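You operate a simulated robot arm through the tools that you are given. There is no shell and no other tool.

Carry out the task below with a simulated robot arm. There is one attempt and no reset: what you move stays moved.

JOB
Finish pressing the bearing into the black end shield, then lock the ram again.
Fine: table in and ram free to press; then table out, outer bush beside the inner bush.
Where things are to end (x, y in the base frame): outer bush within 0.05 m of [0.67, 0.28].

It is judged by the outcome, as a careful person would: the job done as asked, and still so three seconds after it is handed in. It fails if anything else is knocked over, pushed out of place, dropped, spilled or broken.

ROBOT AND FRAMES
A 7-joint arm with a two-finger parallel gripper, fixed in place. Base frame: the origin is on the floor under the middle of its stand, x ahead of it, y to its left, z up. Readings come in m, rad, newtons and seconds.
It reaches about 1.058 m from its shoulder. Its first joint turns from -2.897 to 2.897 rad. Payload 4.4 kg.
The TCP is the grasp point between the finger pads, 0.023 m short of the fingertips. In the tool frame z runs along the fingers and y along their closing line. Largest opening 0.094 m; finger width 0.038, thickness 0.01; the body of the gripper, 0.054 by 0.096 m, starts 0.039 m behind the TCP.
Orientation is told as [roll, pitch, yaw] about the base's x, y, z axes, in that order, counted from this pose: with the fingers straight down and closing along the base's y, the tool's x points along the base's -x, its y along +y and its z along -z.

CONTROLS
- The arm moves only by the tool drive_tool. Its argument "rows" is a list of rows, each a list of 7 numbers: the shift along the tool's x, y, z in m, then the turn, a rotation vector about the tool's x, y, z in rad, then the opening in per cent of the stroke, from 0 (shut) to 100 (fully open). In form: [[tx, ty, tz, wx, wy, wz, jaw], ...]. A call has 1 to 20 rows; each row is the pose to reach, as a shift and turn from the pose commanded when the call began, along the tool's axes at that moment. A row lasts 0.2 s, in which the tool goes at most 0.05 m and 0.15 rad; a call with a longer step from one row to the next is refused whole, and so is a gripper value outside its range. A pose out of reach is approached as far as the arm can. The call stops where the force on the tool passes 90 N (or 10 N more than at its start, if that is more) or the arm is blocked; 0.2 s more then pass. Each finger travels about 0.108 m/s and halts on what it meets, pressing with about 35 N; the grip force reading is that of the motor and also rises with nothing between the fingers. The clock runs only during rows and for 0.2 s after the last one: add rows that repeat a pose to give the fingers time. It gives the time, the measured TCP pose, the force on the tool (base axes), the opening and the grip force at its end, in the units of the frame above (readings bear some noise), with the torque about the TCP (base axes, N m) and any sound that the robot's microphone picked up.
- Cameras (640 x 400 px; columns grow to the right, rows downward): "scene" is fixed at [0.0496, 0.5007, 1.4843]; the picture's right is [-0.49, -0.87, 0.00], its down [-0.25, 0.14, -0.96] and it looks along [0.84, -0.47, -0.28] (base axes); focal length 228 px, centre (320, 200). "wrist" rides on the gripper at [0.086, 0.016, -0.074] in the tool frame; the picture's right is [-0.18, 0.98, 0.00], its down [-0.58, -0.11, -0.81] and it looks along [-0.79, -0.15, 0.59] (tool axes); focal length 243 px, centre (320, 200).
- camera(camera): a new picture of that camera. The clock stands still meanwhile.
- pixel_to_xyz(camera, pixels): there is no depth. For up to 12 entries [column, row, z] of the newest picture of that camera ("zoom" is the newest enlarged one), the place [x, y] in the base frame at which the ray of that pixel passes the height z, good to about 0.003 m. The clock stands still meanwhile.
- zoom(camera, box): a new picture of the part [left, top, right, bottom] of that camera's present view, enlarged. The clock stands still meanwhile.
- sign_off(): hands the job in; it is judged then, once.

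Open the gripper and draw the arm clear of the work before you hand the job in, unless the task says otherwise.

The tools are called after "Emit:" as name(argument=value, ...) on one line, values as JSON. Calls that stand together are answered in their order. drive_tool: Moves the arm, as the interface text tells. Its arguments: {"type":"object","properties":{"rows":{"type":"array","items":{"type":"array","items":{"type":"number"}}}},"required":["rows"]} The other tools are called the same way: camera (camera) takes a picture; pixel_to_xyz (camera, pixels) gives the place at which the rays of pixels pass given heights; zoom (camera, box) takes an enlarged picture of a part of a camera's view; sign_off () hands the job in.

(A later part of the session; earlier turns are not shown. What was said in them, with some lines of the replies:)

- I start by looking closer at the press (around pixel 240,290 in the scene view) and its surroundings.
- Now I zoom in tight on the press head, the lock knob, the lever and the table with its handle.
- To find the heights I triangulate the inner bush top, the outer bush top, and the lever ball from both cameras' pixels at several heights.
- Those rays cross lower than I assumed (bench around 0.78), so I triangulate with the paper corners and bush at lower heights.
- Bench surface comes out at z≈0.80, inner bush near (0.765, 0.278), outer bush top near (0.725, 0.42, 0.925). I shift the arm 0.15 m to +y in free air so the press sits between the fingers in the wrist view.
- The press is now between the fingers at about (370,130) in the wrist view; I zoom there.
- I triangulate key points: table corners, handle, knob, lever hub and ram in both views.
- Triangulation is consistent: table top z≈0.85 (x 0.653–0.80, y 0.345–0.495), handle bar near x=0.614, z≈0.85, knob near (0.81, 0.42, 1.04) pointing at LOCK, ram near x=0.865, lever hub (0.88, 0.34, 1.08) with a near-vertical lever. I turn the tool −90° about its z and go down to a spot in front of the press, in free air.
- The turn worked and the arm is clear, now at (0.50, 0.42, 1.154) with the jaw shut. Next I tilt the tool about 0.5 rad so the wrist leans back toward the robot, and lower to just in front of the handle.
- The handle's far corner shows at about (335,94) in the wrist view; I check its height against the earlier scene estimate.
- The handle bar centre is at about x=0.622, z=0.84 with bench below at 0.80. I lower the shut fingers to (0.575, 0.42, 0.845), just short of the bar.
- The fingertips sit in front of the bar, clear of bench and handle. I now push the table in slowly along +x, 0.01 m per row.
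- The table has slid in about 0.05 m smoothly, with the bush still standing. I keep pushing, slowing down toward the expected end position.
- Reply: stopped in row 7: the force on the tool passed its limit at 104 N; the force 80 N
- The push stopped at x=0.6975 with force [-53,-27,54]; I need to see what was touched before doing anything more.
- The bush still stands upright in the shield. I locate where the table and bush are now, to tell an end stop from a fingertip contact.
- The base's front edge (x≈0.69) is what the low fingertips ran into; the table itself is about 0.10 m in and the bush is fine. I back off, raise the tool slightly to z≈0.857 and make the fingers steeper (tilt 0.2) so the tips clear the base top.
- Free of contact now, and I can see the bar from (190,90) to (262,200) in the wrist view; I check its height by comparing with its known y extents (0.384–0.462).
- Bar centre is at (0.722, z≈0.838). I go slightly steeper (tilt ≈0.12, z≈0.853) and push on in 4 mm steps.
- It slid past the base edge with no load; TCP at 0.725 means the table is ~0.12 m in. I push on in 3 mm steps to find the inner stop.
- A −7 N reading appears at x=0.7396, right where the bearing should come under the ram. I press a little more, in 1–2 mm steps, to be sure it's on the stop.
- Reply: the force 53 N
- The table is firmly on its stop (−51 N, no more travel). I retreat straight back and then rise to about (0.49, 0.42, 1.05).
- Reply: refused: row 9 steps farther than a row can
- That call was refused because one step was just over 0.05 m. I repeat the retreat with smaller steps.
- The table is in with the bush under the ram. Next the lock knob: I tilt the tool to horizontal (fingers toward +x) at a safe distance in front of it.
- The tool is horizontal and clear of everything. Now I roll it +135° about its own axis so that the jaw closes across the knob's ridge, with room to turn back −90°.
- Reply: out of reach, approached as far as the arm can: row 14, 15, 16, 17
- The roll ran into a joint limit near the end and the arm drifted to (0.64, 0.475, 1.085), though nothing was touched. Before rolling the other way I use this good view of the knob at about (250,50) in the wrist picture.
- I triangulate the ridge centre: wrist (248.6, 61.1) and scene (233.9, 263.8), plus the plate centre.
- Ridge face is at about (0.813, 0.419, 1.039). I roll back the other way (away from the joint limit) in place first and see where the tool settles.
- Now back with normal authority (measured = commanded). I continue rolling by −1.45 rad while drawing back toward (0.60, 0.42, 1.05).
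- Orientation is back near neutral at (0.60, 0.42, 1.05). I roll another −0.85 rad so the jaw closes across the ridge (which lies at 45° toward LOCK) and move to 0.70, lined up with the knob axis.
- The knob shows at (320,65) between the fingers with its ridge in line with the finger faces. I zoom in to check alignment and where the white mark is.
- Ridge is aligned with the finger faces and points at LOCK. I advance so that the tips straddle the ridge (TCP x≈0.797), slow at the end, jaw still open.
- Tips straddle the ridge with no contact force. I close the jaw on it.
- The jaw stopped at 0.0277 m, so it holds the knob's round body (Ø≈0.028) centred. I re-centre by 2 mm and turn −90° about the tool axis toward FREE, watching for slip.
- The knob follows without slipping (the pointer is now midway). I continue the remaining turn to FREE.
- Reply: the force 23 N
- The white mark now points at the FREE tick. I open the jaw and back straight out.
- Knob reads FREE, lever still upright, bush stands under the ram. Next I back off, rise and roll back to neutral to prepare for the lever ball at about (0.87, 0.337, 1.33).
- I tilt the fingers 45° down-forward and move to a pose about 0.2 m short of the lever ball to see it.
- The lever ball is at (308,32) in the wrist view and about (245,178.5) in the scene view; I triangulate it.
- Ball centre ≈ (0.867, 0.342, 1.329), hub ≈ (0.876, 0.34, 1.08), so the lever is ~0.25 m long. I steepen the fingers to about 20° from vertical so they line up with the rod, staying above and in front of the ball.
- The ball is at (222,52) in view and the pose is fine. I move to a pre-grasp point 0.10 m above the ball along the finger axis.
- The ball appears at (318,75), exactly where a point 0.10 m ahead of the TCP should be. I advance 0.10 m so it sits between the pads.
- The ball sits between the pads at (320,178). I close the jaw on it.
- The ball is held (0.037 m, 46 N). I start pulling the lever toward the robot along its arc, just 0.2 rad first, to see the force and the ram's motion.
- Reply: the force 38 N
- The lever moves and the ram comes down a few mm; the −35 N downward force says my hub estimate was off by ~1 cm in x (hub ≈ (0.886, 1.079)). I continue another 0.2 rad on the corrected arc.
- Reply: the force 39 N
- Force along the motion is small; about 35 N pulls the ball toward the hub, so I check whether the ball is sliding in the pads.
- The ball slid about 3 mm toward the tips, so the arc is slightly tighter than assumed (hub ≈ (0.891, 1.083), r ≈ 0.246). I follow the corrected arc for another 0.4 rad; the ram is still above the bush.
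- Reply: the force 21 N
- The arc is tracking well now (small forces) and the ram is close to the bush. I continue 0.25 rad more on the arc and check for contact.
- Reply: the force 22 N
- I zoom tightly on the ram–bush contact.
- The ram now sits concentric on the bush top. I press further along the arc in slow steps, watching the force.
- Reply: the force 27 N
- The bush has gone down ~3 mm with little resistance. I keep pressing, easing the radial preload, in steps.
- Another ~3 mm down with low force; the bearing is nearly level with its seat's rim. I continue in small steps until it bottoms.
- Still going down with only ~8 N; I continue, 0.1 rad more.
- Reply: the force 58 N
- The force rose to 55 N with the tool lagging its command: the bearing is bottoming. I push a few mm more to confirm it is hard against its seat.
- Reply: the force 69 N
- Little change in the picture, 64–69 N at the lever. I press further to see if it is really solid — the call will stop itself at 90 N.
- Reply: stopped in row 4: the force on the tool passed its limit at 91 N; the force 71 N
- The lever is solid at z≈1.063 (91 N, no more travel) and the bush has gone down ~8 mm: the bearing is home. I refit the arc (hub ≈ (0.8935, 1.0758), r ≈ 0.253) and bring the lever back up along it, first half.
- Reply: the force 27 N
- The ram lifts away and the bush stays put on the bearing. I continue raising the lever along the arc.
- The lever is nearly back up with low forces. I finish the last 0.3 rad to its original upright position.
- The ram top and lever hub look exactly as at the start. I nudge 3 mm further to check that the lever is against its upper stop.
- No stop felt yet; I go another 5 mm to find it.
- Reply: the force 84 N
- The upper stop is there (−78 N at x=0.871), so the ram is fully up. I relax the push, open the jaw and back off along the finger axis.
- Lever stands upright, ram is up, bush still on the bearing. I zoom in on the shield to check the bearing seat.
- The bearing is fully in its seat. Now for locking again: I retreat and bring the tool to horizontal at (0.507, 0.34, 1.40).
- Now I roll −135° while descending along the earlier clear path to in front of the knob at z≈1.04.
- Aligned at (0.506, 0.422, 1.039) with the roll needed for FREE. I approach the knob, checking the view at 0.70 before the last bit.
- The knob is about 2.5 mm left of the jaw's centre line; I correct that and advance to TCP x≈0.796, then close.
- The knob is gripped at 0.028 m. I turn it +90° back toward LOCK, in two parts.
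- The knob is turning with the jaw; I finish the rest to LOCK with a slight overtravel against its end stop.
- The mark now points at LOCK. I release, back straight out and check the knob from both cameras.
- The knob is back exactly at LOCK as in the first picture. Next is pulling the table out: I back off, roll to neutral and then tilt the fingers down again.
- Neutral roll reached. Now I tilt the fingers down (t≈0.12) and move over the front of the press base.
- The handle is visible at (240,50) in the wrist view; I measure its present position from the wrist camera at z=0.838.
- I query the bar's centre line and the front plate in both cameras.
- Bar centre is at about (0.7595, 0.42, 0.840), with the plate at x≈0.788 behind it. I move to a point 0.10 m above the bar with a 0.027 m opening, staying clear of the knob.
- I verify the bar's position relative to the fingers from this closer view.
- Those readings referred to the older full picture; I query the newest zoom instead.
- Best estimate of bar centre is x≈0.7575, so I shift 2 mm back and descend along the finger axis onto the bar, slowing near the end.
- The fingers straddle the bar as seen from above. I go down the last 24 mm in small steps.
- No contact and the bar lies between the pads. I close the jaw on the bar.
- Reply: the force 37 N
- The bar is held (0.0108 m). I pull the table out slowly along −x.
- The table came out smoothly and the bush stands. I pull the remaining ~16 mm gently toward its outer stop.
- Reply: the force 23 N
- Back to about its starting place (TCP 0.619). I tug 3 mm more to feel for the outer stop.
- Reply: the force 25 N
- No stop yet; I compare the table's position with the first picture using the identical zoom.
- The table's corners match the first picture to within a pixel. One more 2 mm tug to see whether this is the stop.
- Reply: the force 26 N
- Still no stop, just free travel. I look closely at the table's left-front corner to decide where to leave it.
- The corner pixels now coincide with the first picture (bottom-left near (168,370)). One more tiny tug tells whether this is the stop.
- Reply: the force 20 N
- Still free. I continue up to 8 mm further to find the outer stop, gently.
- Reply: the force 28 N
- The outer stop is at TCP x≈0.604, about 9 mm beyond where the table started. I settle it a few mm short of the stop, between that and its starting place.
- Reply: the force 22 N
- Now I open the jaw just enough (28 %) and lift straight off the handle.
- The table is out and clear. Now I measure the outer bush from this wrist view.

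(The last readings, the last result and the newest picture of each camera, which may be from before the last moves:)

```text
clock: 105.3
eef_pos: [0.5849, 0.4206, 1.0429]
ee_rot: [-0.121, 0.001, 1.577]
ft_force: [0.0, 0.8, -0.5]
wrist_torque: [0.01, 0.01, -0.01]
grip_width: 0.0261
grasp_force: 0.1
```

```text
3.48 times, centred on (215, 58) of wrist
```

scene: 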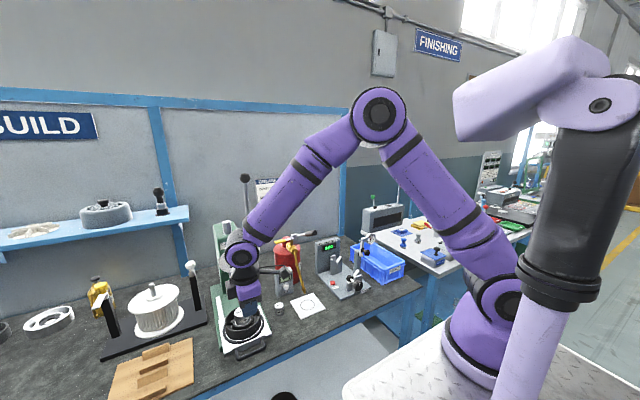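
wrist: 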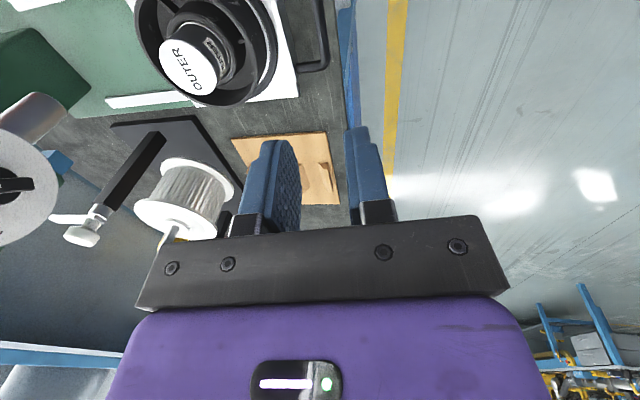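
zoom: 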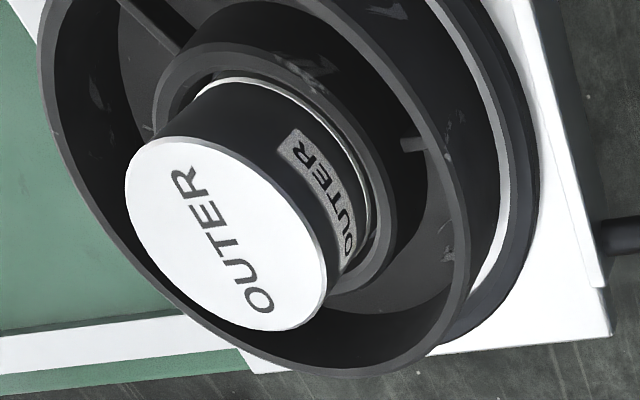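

I query the bush top's centre and edge points at z≈0.912.

Emit:
pixel_to_xyz(camera="zoom", pixels=[[226, 234, 0.912], [226, 234, 0.906], [125, 195, 0.912], [327, 268, 0.912], [160, 138, 0.912], [290, 329, 0.912], [460, 220, 0.887], [250, 365, 0.887]])

Emit:
zoom(camera="scene", box=[215, 290, 275, 340])

```text
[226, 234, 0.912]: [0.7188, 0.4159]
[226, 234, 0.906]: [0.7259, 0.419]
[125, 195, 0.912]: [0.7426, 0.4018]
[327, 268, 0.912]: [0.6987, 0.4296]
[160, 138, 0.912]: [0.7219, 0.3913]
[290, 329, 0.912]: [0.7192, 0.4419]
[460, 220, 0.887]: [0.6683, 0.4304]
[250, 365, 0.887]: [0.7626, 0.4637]
```

```text
8.00 times, centred on (245, 315) of scene
```

zoom: 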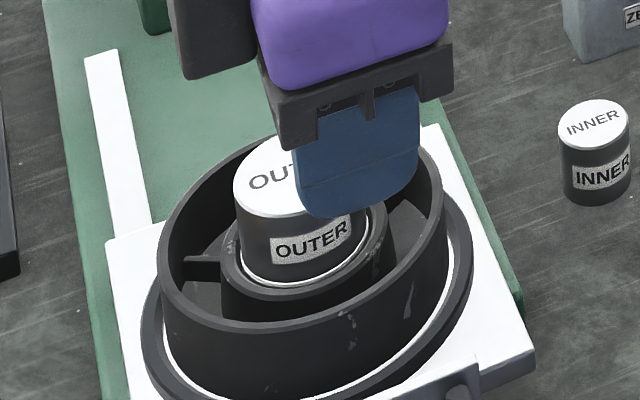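

Bush centre ≈ (0.720, 0.418), Ø≈0.051, top ≈0.912. I bring the fingers vertical and over it at z≈1.02 with the jaw at 80 %.

Emit:
drive_tool(rows=[[0.0005, -0.026, 0.007, -0.03, 0, 0, 40], [0.001, -0.053, 0.014, -0.06, 0, 0, 60], [0.0015, -0.08, 0.022, -0.09, 0, 0, 80], [0.002, -0.106, 0.029, -0.12, 0, 0, 80], [0.0026, -0.1316, 0.036, -0.121, 0, 0, 80], [0.0026, -0.1316, 0.036, -0.121, 0, 0, 80]])

Emit:
zoom(camera="wrist", box=[200, 0, 440, 190])

Emit:
zoom(camera="scene", box=[200, 240, 290, 350])

```text
clock: 106.7
eef_pos: [0.7217, 0.4182, 1.0229]
ee_rot: [0.001, 0.002, 1.575]
ft_force: [0.1, 0.3, 0.0]
wrist_torque: [0.01, 0.01, 0.0]
grip_width: 0.0752
grasp_force: 0.1
```

```text
2.11 times, centred on (320, 95) of wrist
```

zoom: 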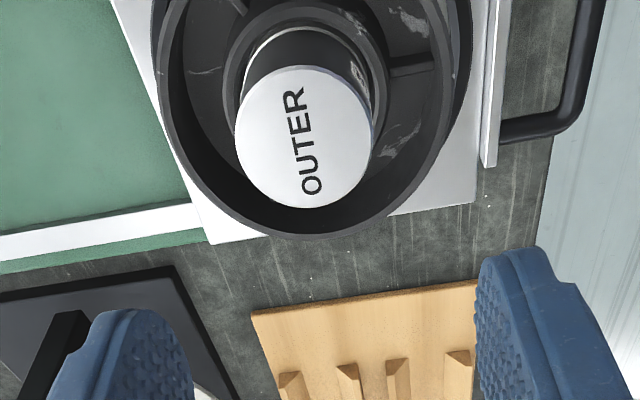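

```text
3.64 times, centred on (245, 295) of scene
```

zoom: 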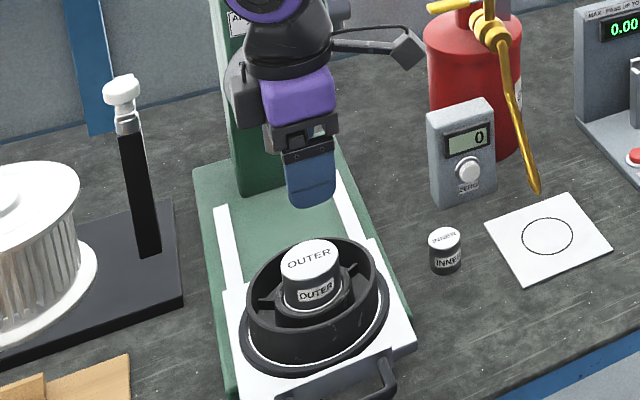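

I get the bush centre in both views for the final alignment.

Emit:
pixel_to_xyz(camera="zoom", pixels=[[310.5, 257, 0.912], [310.5, 257, 0.908], [310.5, 257, 0.916]])

Emit:
zoom(camera="wrist", box=[260, 20, 360, 110])

```text
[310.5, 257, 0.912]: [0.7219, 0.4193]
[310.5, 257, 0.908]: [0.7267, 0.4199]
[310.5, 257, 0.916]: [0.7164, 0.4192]
```

```text
4.44 times, centred on (310, 65) of wrist
```

zoom: 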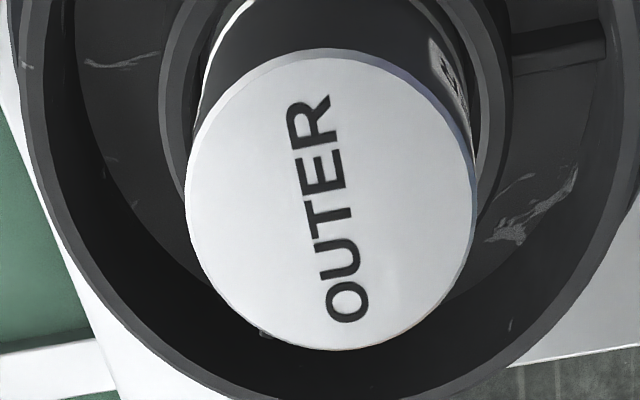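

Query the newest wrist zoom for the top's centre and its extents.

Emit:
pixel_to_xyz(camera="zoom", pixels=[[331, 199, 0.912], [331, 199, 0.906], [331, 199, 0.918], [186, 190, 0.912], [475, 205, 0.912], [300, 50, 0.912], [365, 350, 0.912]])

```text
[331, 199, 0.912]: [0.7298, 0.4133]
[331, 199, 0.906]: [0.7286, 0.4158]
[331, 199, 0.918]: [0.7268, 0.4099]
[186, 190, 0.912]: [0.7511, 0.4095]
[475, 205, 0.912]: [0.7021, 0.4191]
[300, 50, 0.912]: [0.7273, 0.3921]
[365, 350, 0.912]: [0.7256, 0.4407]
```

Both views agree on about (0.7255, 0.417). I descend around the bush until the TCP is at z≈0.910 (tips ~0.887, above the shield's hub), jaw still open.

Emit:
drive_tool(rows=[[0.001, -0.004, 0.03, 0, 0, 0, 80], [0.001, -0.004, 0.065, 0, 0, 0, 80], [0.001, -0.004, 0.09, 0, 0, 0, 80], [0.001, -0.004, 0.105, 0, 0, 0, 80], [0.001, -0.004, 0.1129, 0, 0, 0, 80], [0.001, -0.004, 0.1129, 0, 0, 0, 80]])

Emit:
zoom(camera="wrist", box=[180, 50, 460, 240])

Emit:
zoom(camera="scene", box=[205, 285, 285, 345])

```text
clock: 108.1
eef_pos: [0.7255, 0.4157, 0.9112]
ee_rot: [0.0, 0.0, 1.576]
ft_force: [0.0, 0.2, 0.2]
wrist_torque: [0.01, -0.01, -0.01]
grip_width: 0.0753
grasp_force: 0.0
```

```text
2.11 times, centred on (320, 145) of wrist
```

zoom: 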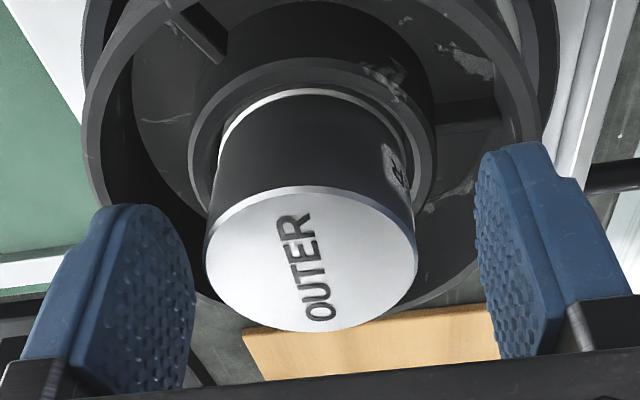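

```text
6.67 times, centred on (245, 315) of scene
```

zoom: 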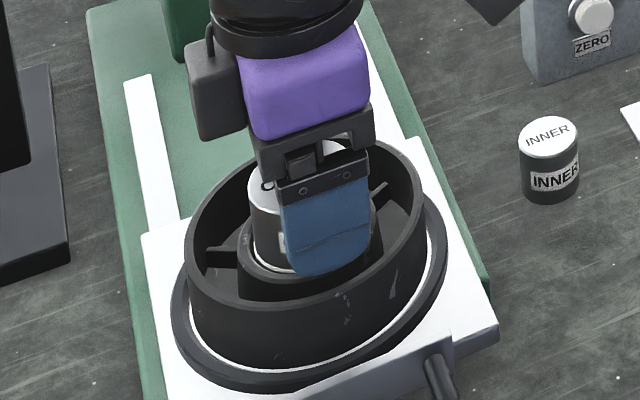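

The bush sits between the pads, about 2 mm off centre; I shift by that and close the jaw on it.

Emit:
drive_tool(rows=[[0, -0.002, 0, 0, 0, 0, 80], [0, -0.002, 0, 0, 0, 0, 65], [0, -0.002, 0, 0, 0, 0, 58], [0, -0.002, 0, 0, 0, 0, 50], [0, -0.002, 0, 0, 0, 0, 40], [0, -0.002, 0, 0, 0, 0, 30], [0, -0.002, 0, 0, 0, 0, 30]])

Emit:
zoom(camera="wrist", box=[180, 50, 460, 240])

```text
clock: 109.7
eef_pos: [0.7268, 0.4173, 0.9107]
ee_rot: [0.0, 0.001, 1.576]
ft_force: [1.0, 0.1, 4.2]
wrist_torque: [0.03, 0.06, -0.07]
grip_width: 0.0499
grasp_force: 35.1
```

```text
2.11 times, centred on (320, 145) of wrist
```

zoom: 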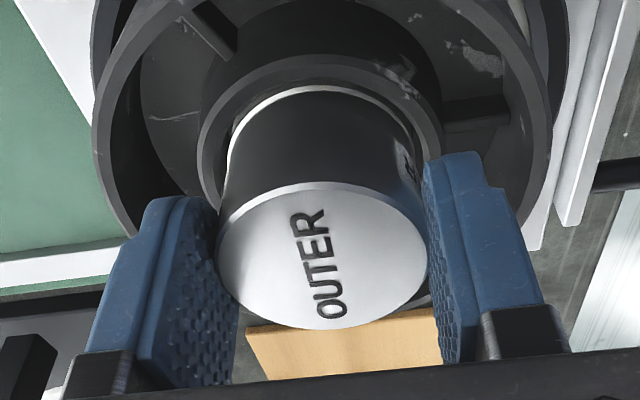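

The bush is held (Ø 0.050 m). I lift it slowly by 4 cm and check that only the bush comes up.

Emit:
drive_tool(rows=[[0, 0, -0.004, 0, 0, 0, 30], [0, 0, -0.01, 0, 0, 0, 30], [0, 0, -0.02, 0, 0, 0, 30], [0, 0, -0.03, 0, 0, 0, 30], [0, 0, -0.045, 0, 0, 0, 30], [0, 0, -0.06, 0, 0, 0, 30], [0, 0, -0.06, 0, 0, 0, 30]])

Emit:
zoom(camera="scene", box=[205, 275, 285, 345])

Emit:
zoom(camera="wrist", box=[180, 0, 460, 240])

```text
clock: 111.3
eef_pos: [0.7277, 0.4169, 0.9695]
ee_rot: [0.0, 0.002, 1.577]
ft_force: [1.2, 0.1, -2.7]
wrist_torque: [0.03, 0.02, -0.01]
grip_width: 0.0498
grasp_force: 35.3
```

```text
5.71 times, centred on (245, 310) of scene
```

zoom: 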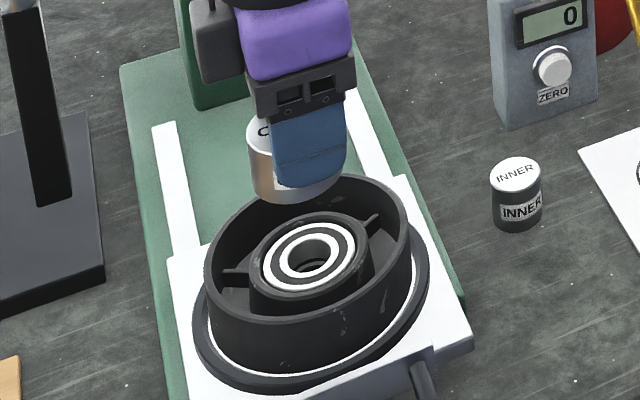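

```text
1.67 times, centred on (320, 120) of wrist
```

zoom: 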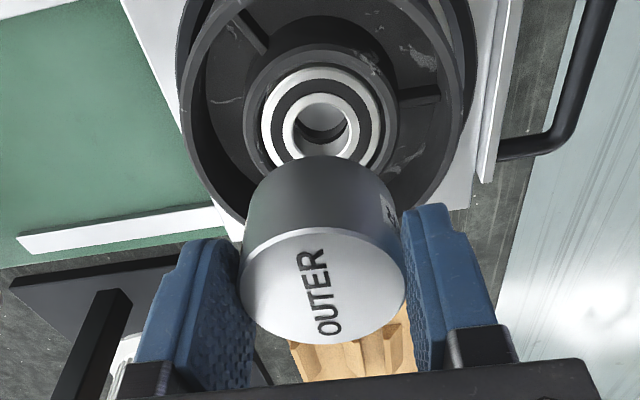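

The bearing sits flush in its seat, and only the bush came up. I carry it to above (0.67, 0.28), staying clear of the shield and inner bush.

Emit:
drive_tool(rows=[[0, 0, -0.015, 0, 0, 0, 30], [0, 0, -0.025, 0, 0, 0, 30], [0.023, 0.0096, -0.025, 0, 0, 0, 30], [0.046, 0.0192, -0.025, 0, 0, 0, 30], [0.069, 0.0288, -0.025, 0, 0, 0, 30], [0.092, 0.0385, -0.025, 0, 0, 0, 30], [0.115, 0.048, -0.025, 0, 0, 0, 30], [0.137, 0.0577, -0.025, 0, 0, 0, 30], [0.137, 0.0577, -0.025, 0, 0, 0, 30]])

Emit:
camera(camera="wrist")

Emit:
zoom(camera="scene", box=[215, 265, 325, 365])

```text
clock: 113.3
eef_pos: [0.6702, 0.2803, 0.995]
ee_rot: [0.002, 0.002, 1.576]
ft_force: [0.6, -0.1, -2.3]
wrist_torque: [0.0, 0.01, -0.03]
grip_width: 0.0499
grasp_force: 35.1
```

```text
taken
```

wrist: 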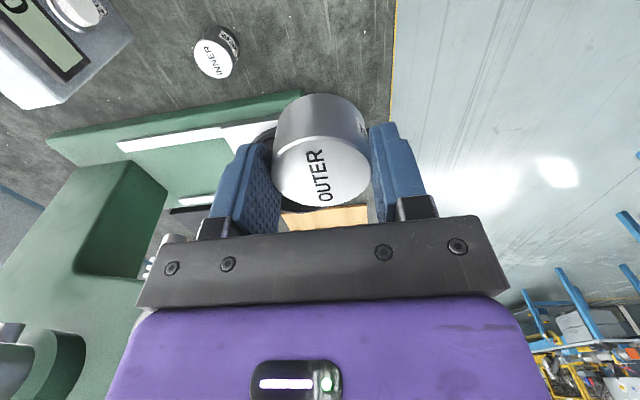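

```text
4.00 times, centred on (270, 315) of scene
```

zoom: 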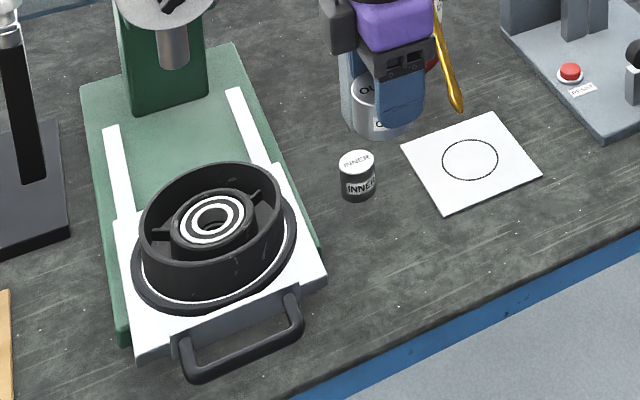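

Positioned at (0.670, 0.280, 0.995). I lower most of the way, to about 1 cm above the bench.

Emit:
drive_tool(rows=[[0, 0, 0.035, 0, 0, 0, 30], [0, 0, 0.075, 0, 0, 0, 30], [0, 0, 0.11, 0, 0, 0, 30], [0, 0, 0.135, 0, 0, 0, 30], [0, 0, 0.148, 0, 0, 0, 30], [0, 0, 0.148, 0, 0, 0, 30]])

Emit:
zoom(camera="scene", box=[255, 280, 335, 345])

Emit:
zoom(camera="wrist", box=[180, 0, 460, 240])

```text
clock: 114.7
eef_pos: [0.6694, 0.2801, 0.8471]
ee_rot: [-0.002, 0.002, 1.577]
ft_force: [-0.7, -1.1, -3.3]
wrist_torque: [0.0, -0.01, 0.02]
grip_width: 0.05
grasp_force: 35.2
```

```text
6.15 times, centred on (295, 312) of scene
```

zoom: 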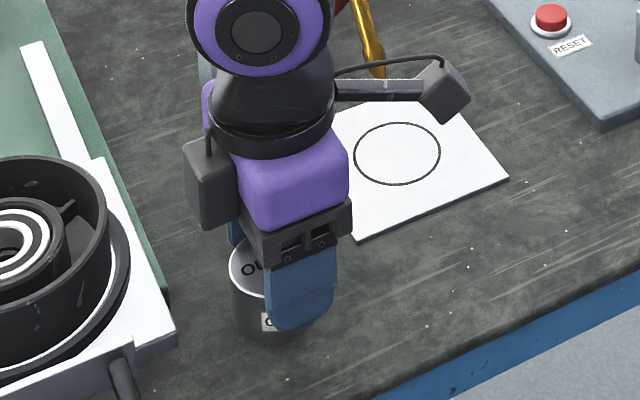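

```text
1.67 times, centred on (320, 120) of wrist
```

zoom: 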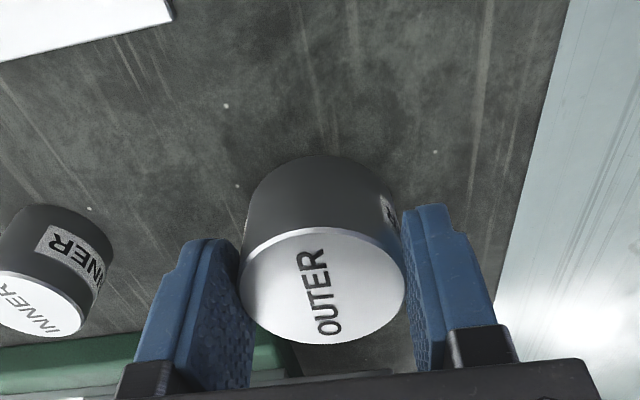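

Still in the air (−3 N is the weight). I lower in 1.5 mm steps and read the force.

Emit:
drive_tool(rows=[[0, 0, 0.0015, 0, 0, 0, 30], [0, 0, 0.003, 0, 0, 0, 30], [0, 0, 0.0045, 0, 0, 0, 30], [0, 0, 0.006, 0, 0, 0, 30], [0, 0, 0.006, 0, 0, 0, 30]])

```text
clock: 115.9
eef_pos: [0.6697, 0.2786, 0.8407]
ee_rot: [0.001, 0.001, 1.576]
ft_force: [-0.1, 0.2, -1.5]
wrist_torque: [-0.02, 0.02, 0.01]
grip_width: 0.0501
grasp_force: 34.7
```

No clear contact yet; I continue down in small steps.

Emit:
drive_tool(rows=[[0, 0, 0.001, 0, 0, 0, 30], [0, 0, 0.002, 0, 0, 0, 30], [0, 0, 0.003, 0, 0, 0, 30], [0, 0, 0.003, 0, 0, 0, 30]])

```text
clock: 116.9
eef_pos: [0.6694, 0.28, 0.8405]
ee_rot: [-0.002, -0.002, 1.578]
ft_force: [-4.3, -4.0, 44.6]
wrist_torque: [-0.09, 0.61, 0.01]
grip_width: 0.0498
grasp_force: 34.8
```

Contact: the bush stands on the bench (44 N up at z=0.8405). I ease off 2.5 mm of command and open the jaw.

Emit:
drive_tool(rows=[[0, 0, -0.0012, 0, 0, 0, 30], [0, 0, -0.0024, 0, 0, 0, 30], [0, 0, -0.0024, 0, 0, 0, 30], [0, 0, -0.0024, 0, 0, 0, 55], [0, 0, -0.0024, 0, 0, 0, 62], [0, 0, -0.0024, 0, 0, 0, 72], [0, 0, -0.0024, 0, 0, 0, 72], [0, 0, -0.0024, 0, 0, 0, 72]])

Emit:
zoom(camera="wrist", box=[180, 0, 460, 240])

```text
clock: 118.7
eef_pos: [0.6695, 0.279, 0.8409]
ee_rot: [0.0, 0.002, 1.578]
ft_force: [0.5, -0.4, 0.2]
wrist_torque: [-0.01, 0.04, -0.03]
grip_width: 0.0678
grasp_force: 0.1
```

```text
1.67 times, centred on (320, 120) of wrist
```

zoom: 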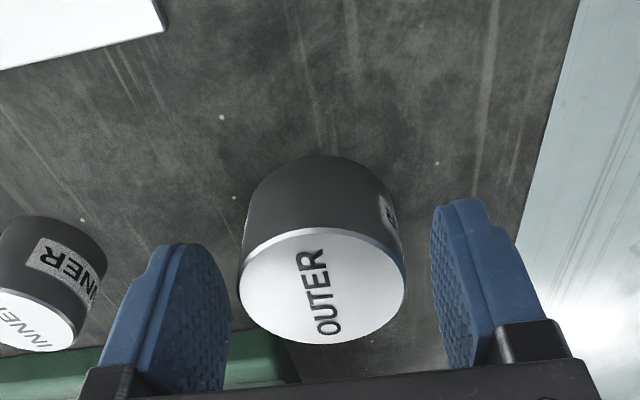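

The jaw is open with clearance on both sides and the bush stands. I rise straight up.

Emit:
drive_tool(rows=[[0, 0, -0.01, 0, 0, 0, 72], [0, 0, -0.03, 0, 0, 0, 72], [0, 0, -0.06, 0, 0, 0, 72], [0, 0, -0.1, 0, 0, 0, 72], [0, 0, -0.145, 0, 0, 0, 72], [0, 0, -0.19, 0, 0, 0, 72], [0, 0.04, -0.22, 0, 0, 0, 72], [0, 0.08, -0.25, 0, 0, 0, 72], [0, 0.12, -0.28, 0, 0, 0, 72], [0, 0.16, -0.31, 0, 0, 0, 72], [0, 0.2, -0.34, 0, 0, 0, 100], [0, 0.24, -0.37, 0, 0, 0, 100], [0, 0.28, -0.4, 0, 0, 0, 100], [0, 0.28, -0.4, 0, 0, 0, 100]])

Emit:
camera(camera="scene")

Emit:
zoom(camera="scene", box=[190, 160, 350, 360])

Emit:
camera(camera="wrist")

```text
clock: 121.7
eef_pos: [0.3891, 0.2778, 1.2384]
ee_rot: [0.002, 0.002, 1.576]
ft_force: [0.2, 0.0, -1.4]
wrist_torque: [0.03, 0.02, 0.01]
grip_width: 0.094
grasp_force: 0.0
```

```text
taken
```

scene: 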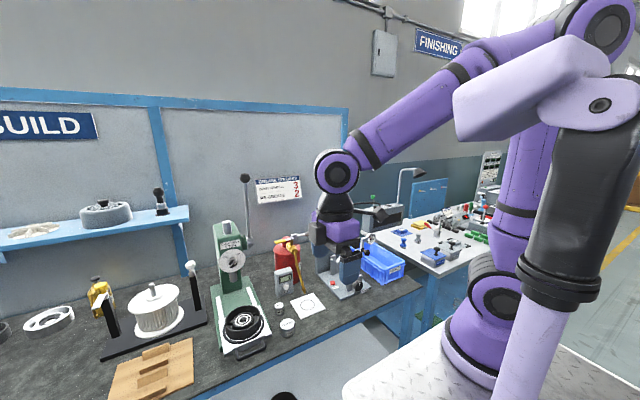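

```text
2.00 times, centred on (270, 260) of scene
```

zoom: 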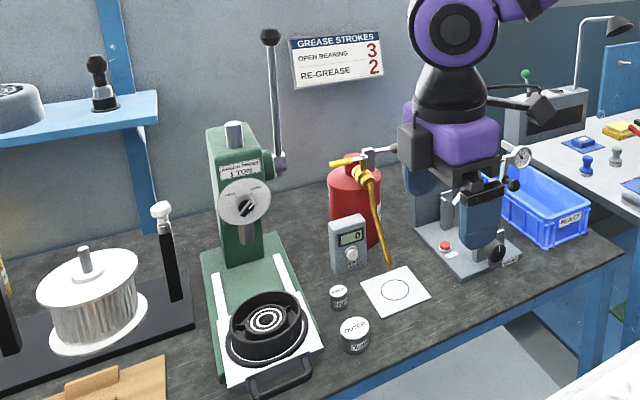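

```text
taken
```

wrist: 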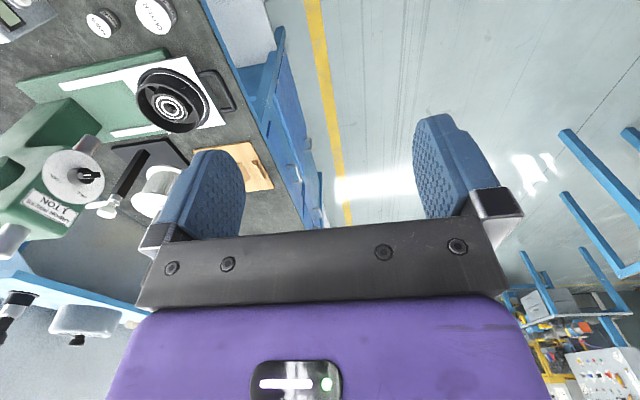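

Everything looks right: bush standing at (287,327) in the scene, knob at LOCK, table out. I do a last check of the knob, bearing and bush position.

Emit:
zoom(camera="scene", box=[205, 245, 305, 350])

Emit:
pixel_to_xyz(camera="scene", pixels=[[287.5, 323, 0.842], [279.5, 304.5, 0.84]])

Emit:
zoom(camera="scene", box=[225, 295, 262, 325])

```text
3.81 times, centred on (255, 298) of scene
```

zoom: 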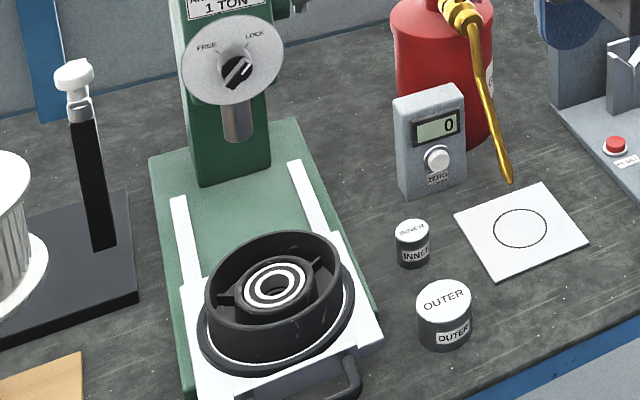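

```text
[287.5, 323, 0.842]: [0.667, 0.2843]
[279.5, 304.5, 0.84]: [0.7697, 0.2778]
```

```text
13.33 times, centred on (244, 310) of scene
```

zoom: 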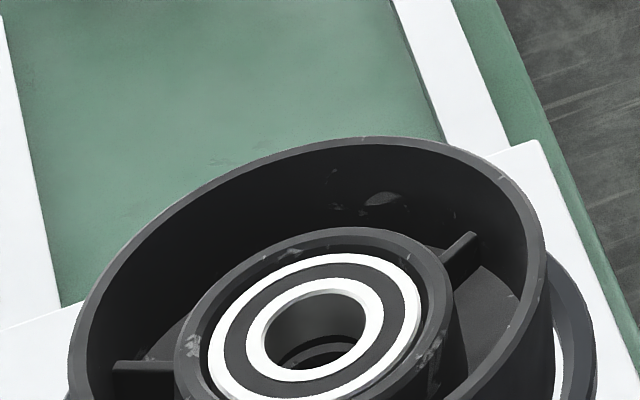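

The bearing sits flush in the shield and the knob points at LOCK with the ram and lever up. The table is out, the outer bush stands at about (0.668, 0.282) beside the inner bush, and the arm is clear with the jaw open. I hand the job in.

Emit:
sign_off()

```text
The job is handed in.
```

The bearing is pressed home in the black end shield and the ram is locked again; I've handed the job in.

- **Pressing:** With the table in and the knob at FREE, I pulled the lever down until it would go no further (91 N). The bush had gone down about 8 mm, and the bearing now sits level with the rim of its seat.
- **Ram:** The lever is back up at its top stop and the knob points at LOCK.
- **Table:** It is out again, about 4–5 mm further out than where it started and just short of its outer stop.
- **Outer bush:** It stands upright at about (0.67, 0.28), beside the inner bush.

While pushing the table in, my fingertips ran into the front edge of the press base at 104 N. I backed off and raised the tool. I saw no sign that the press or the bush had moved.

The arm is clear with the gripper open, and nothing else looked disturbed in the last pictures.
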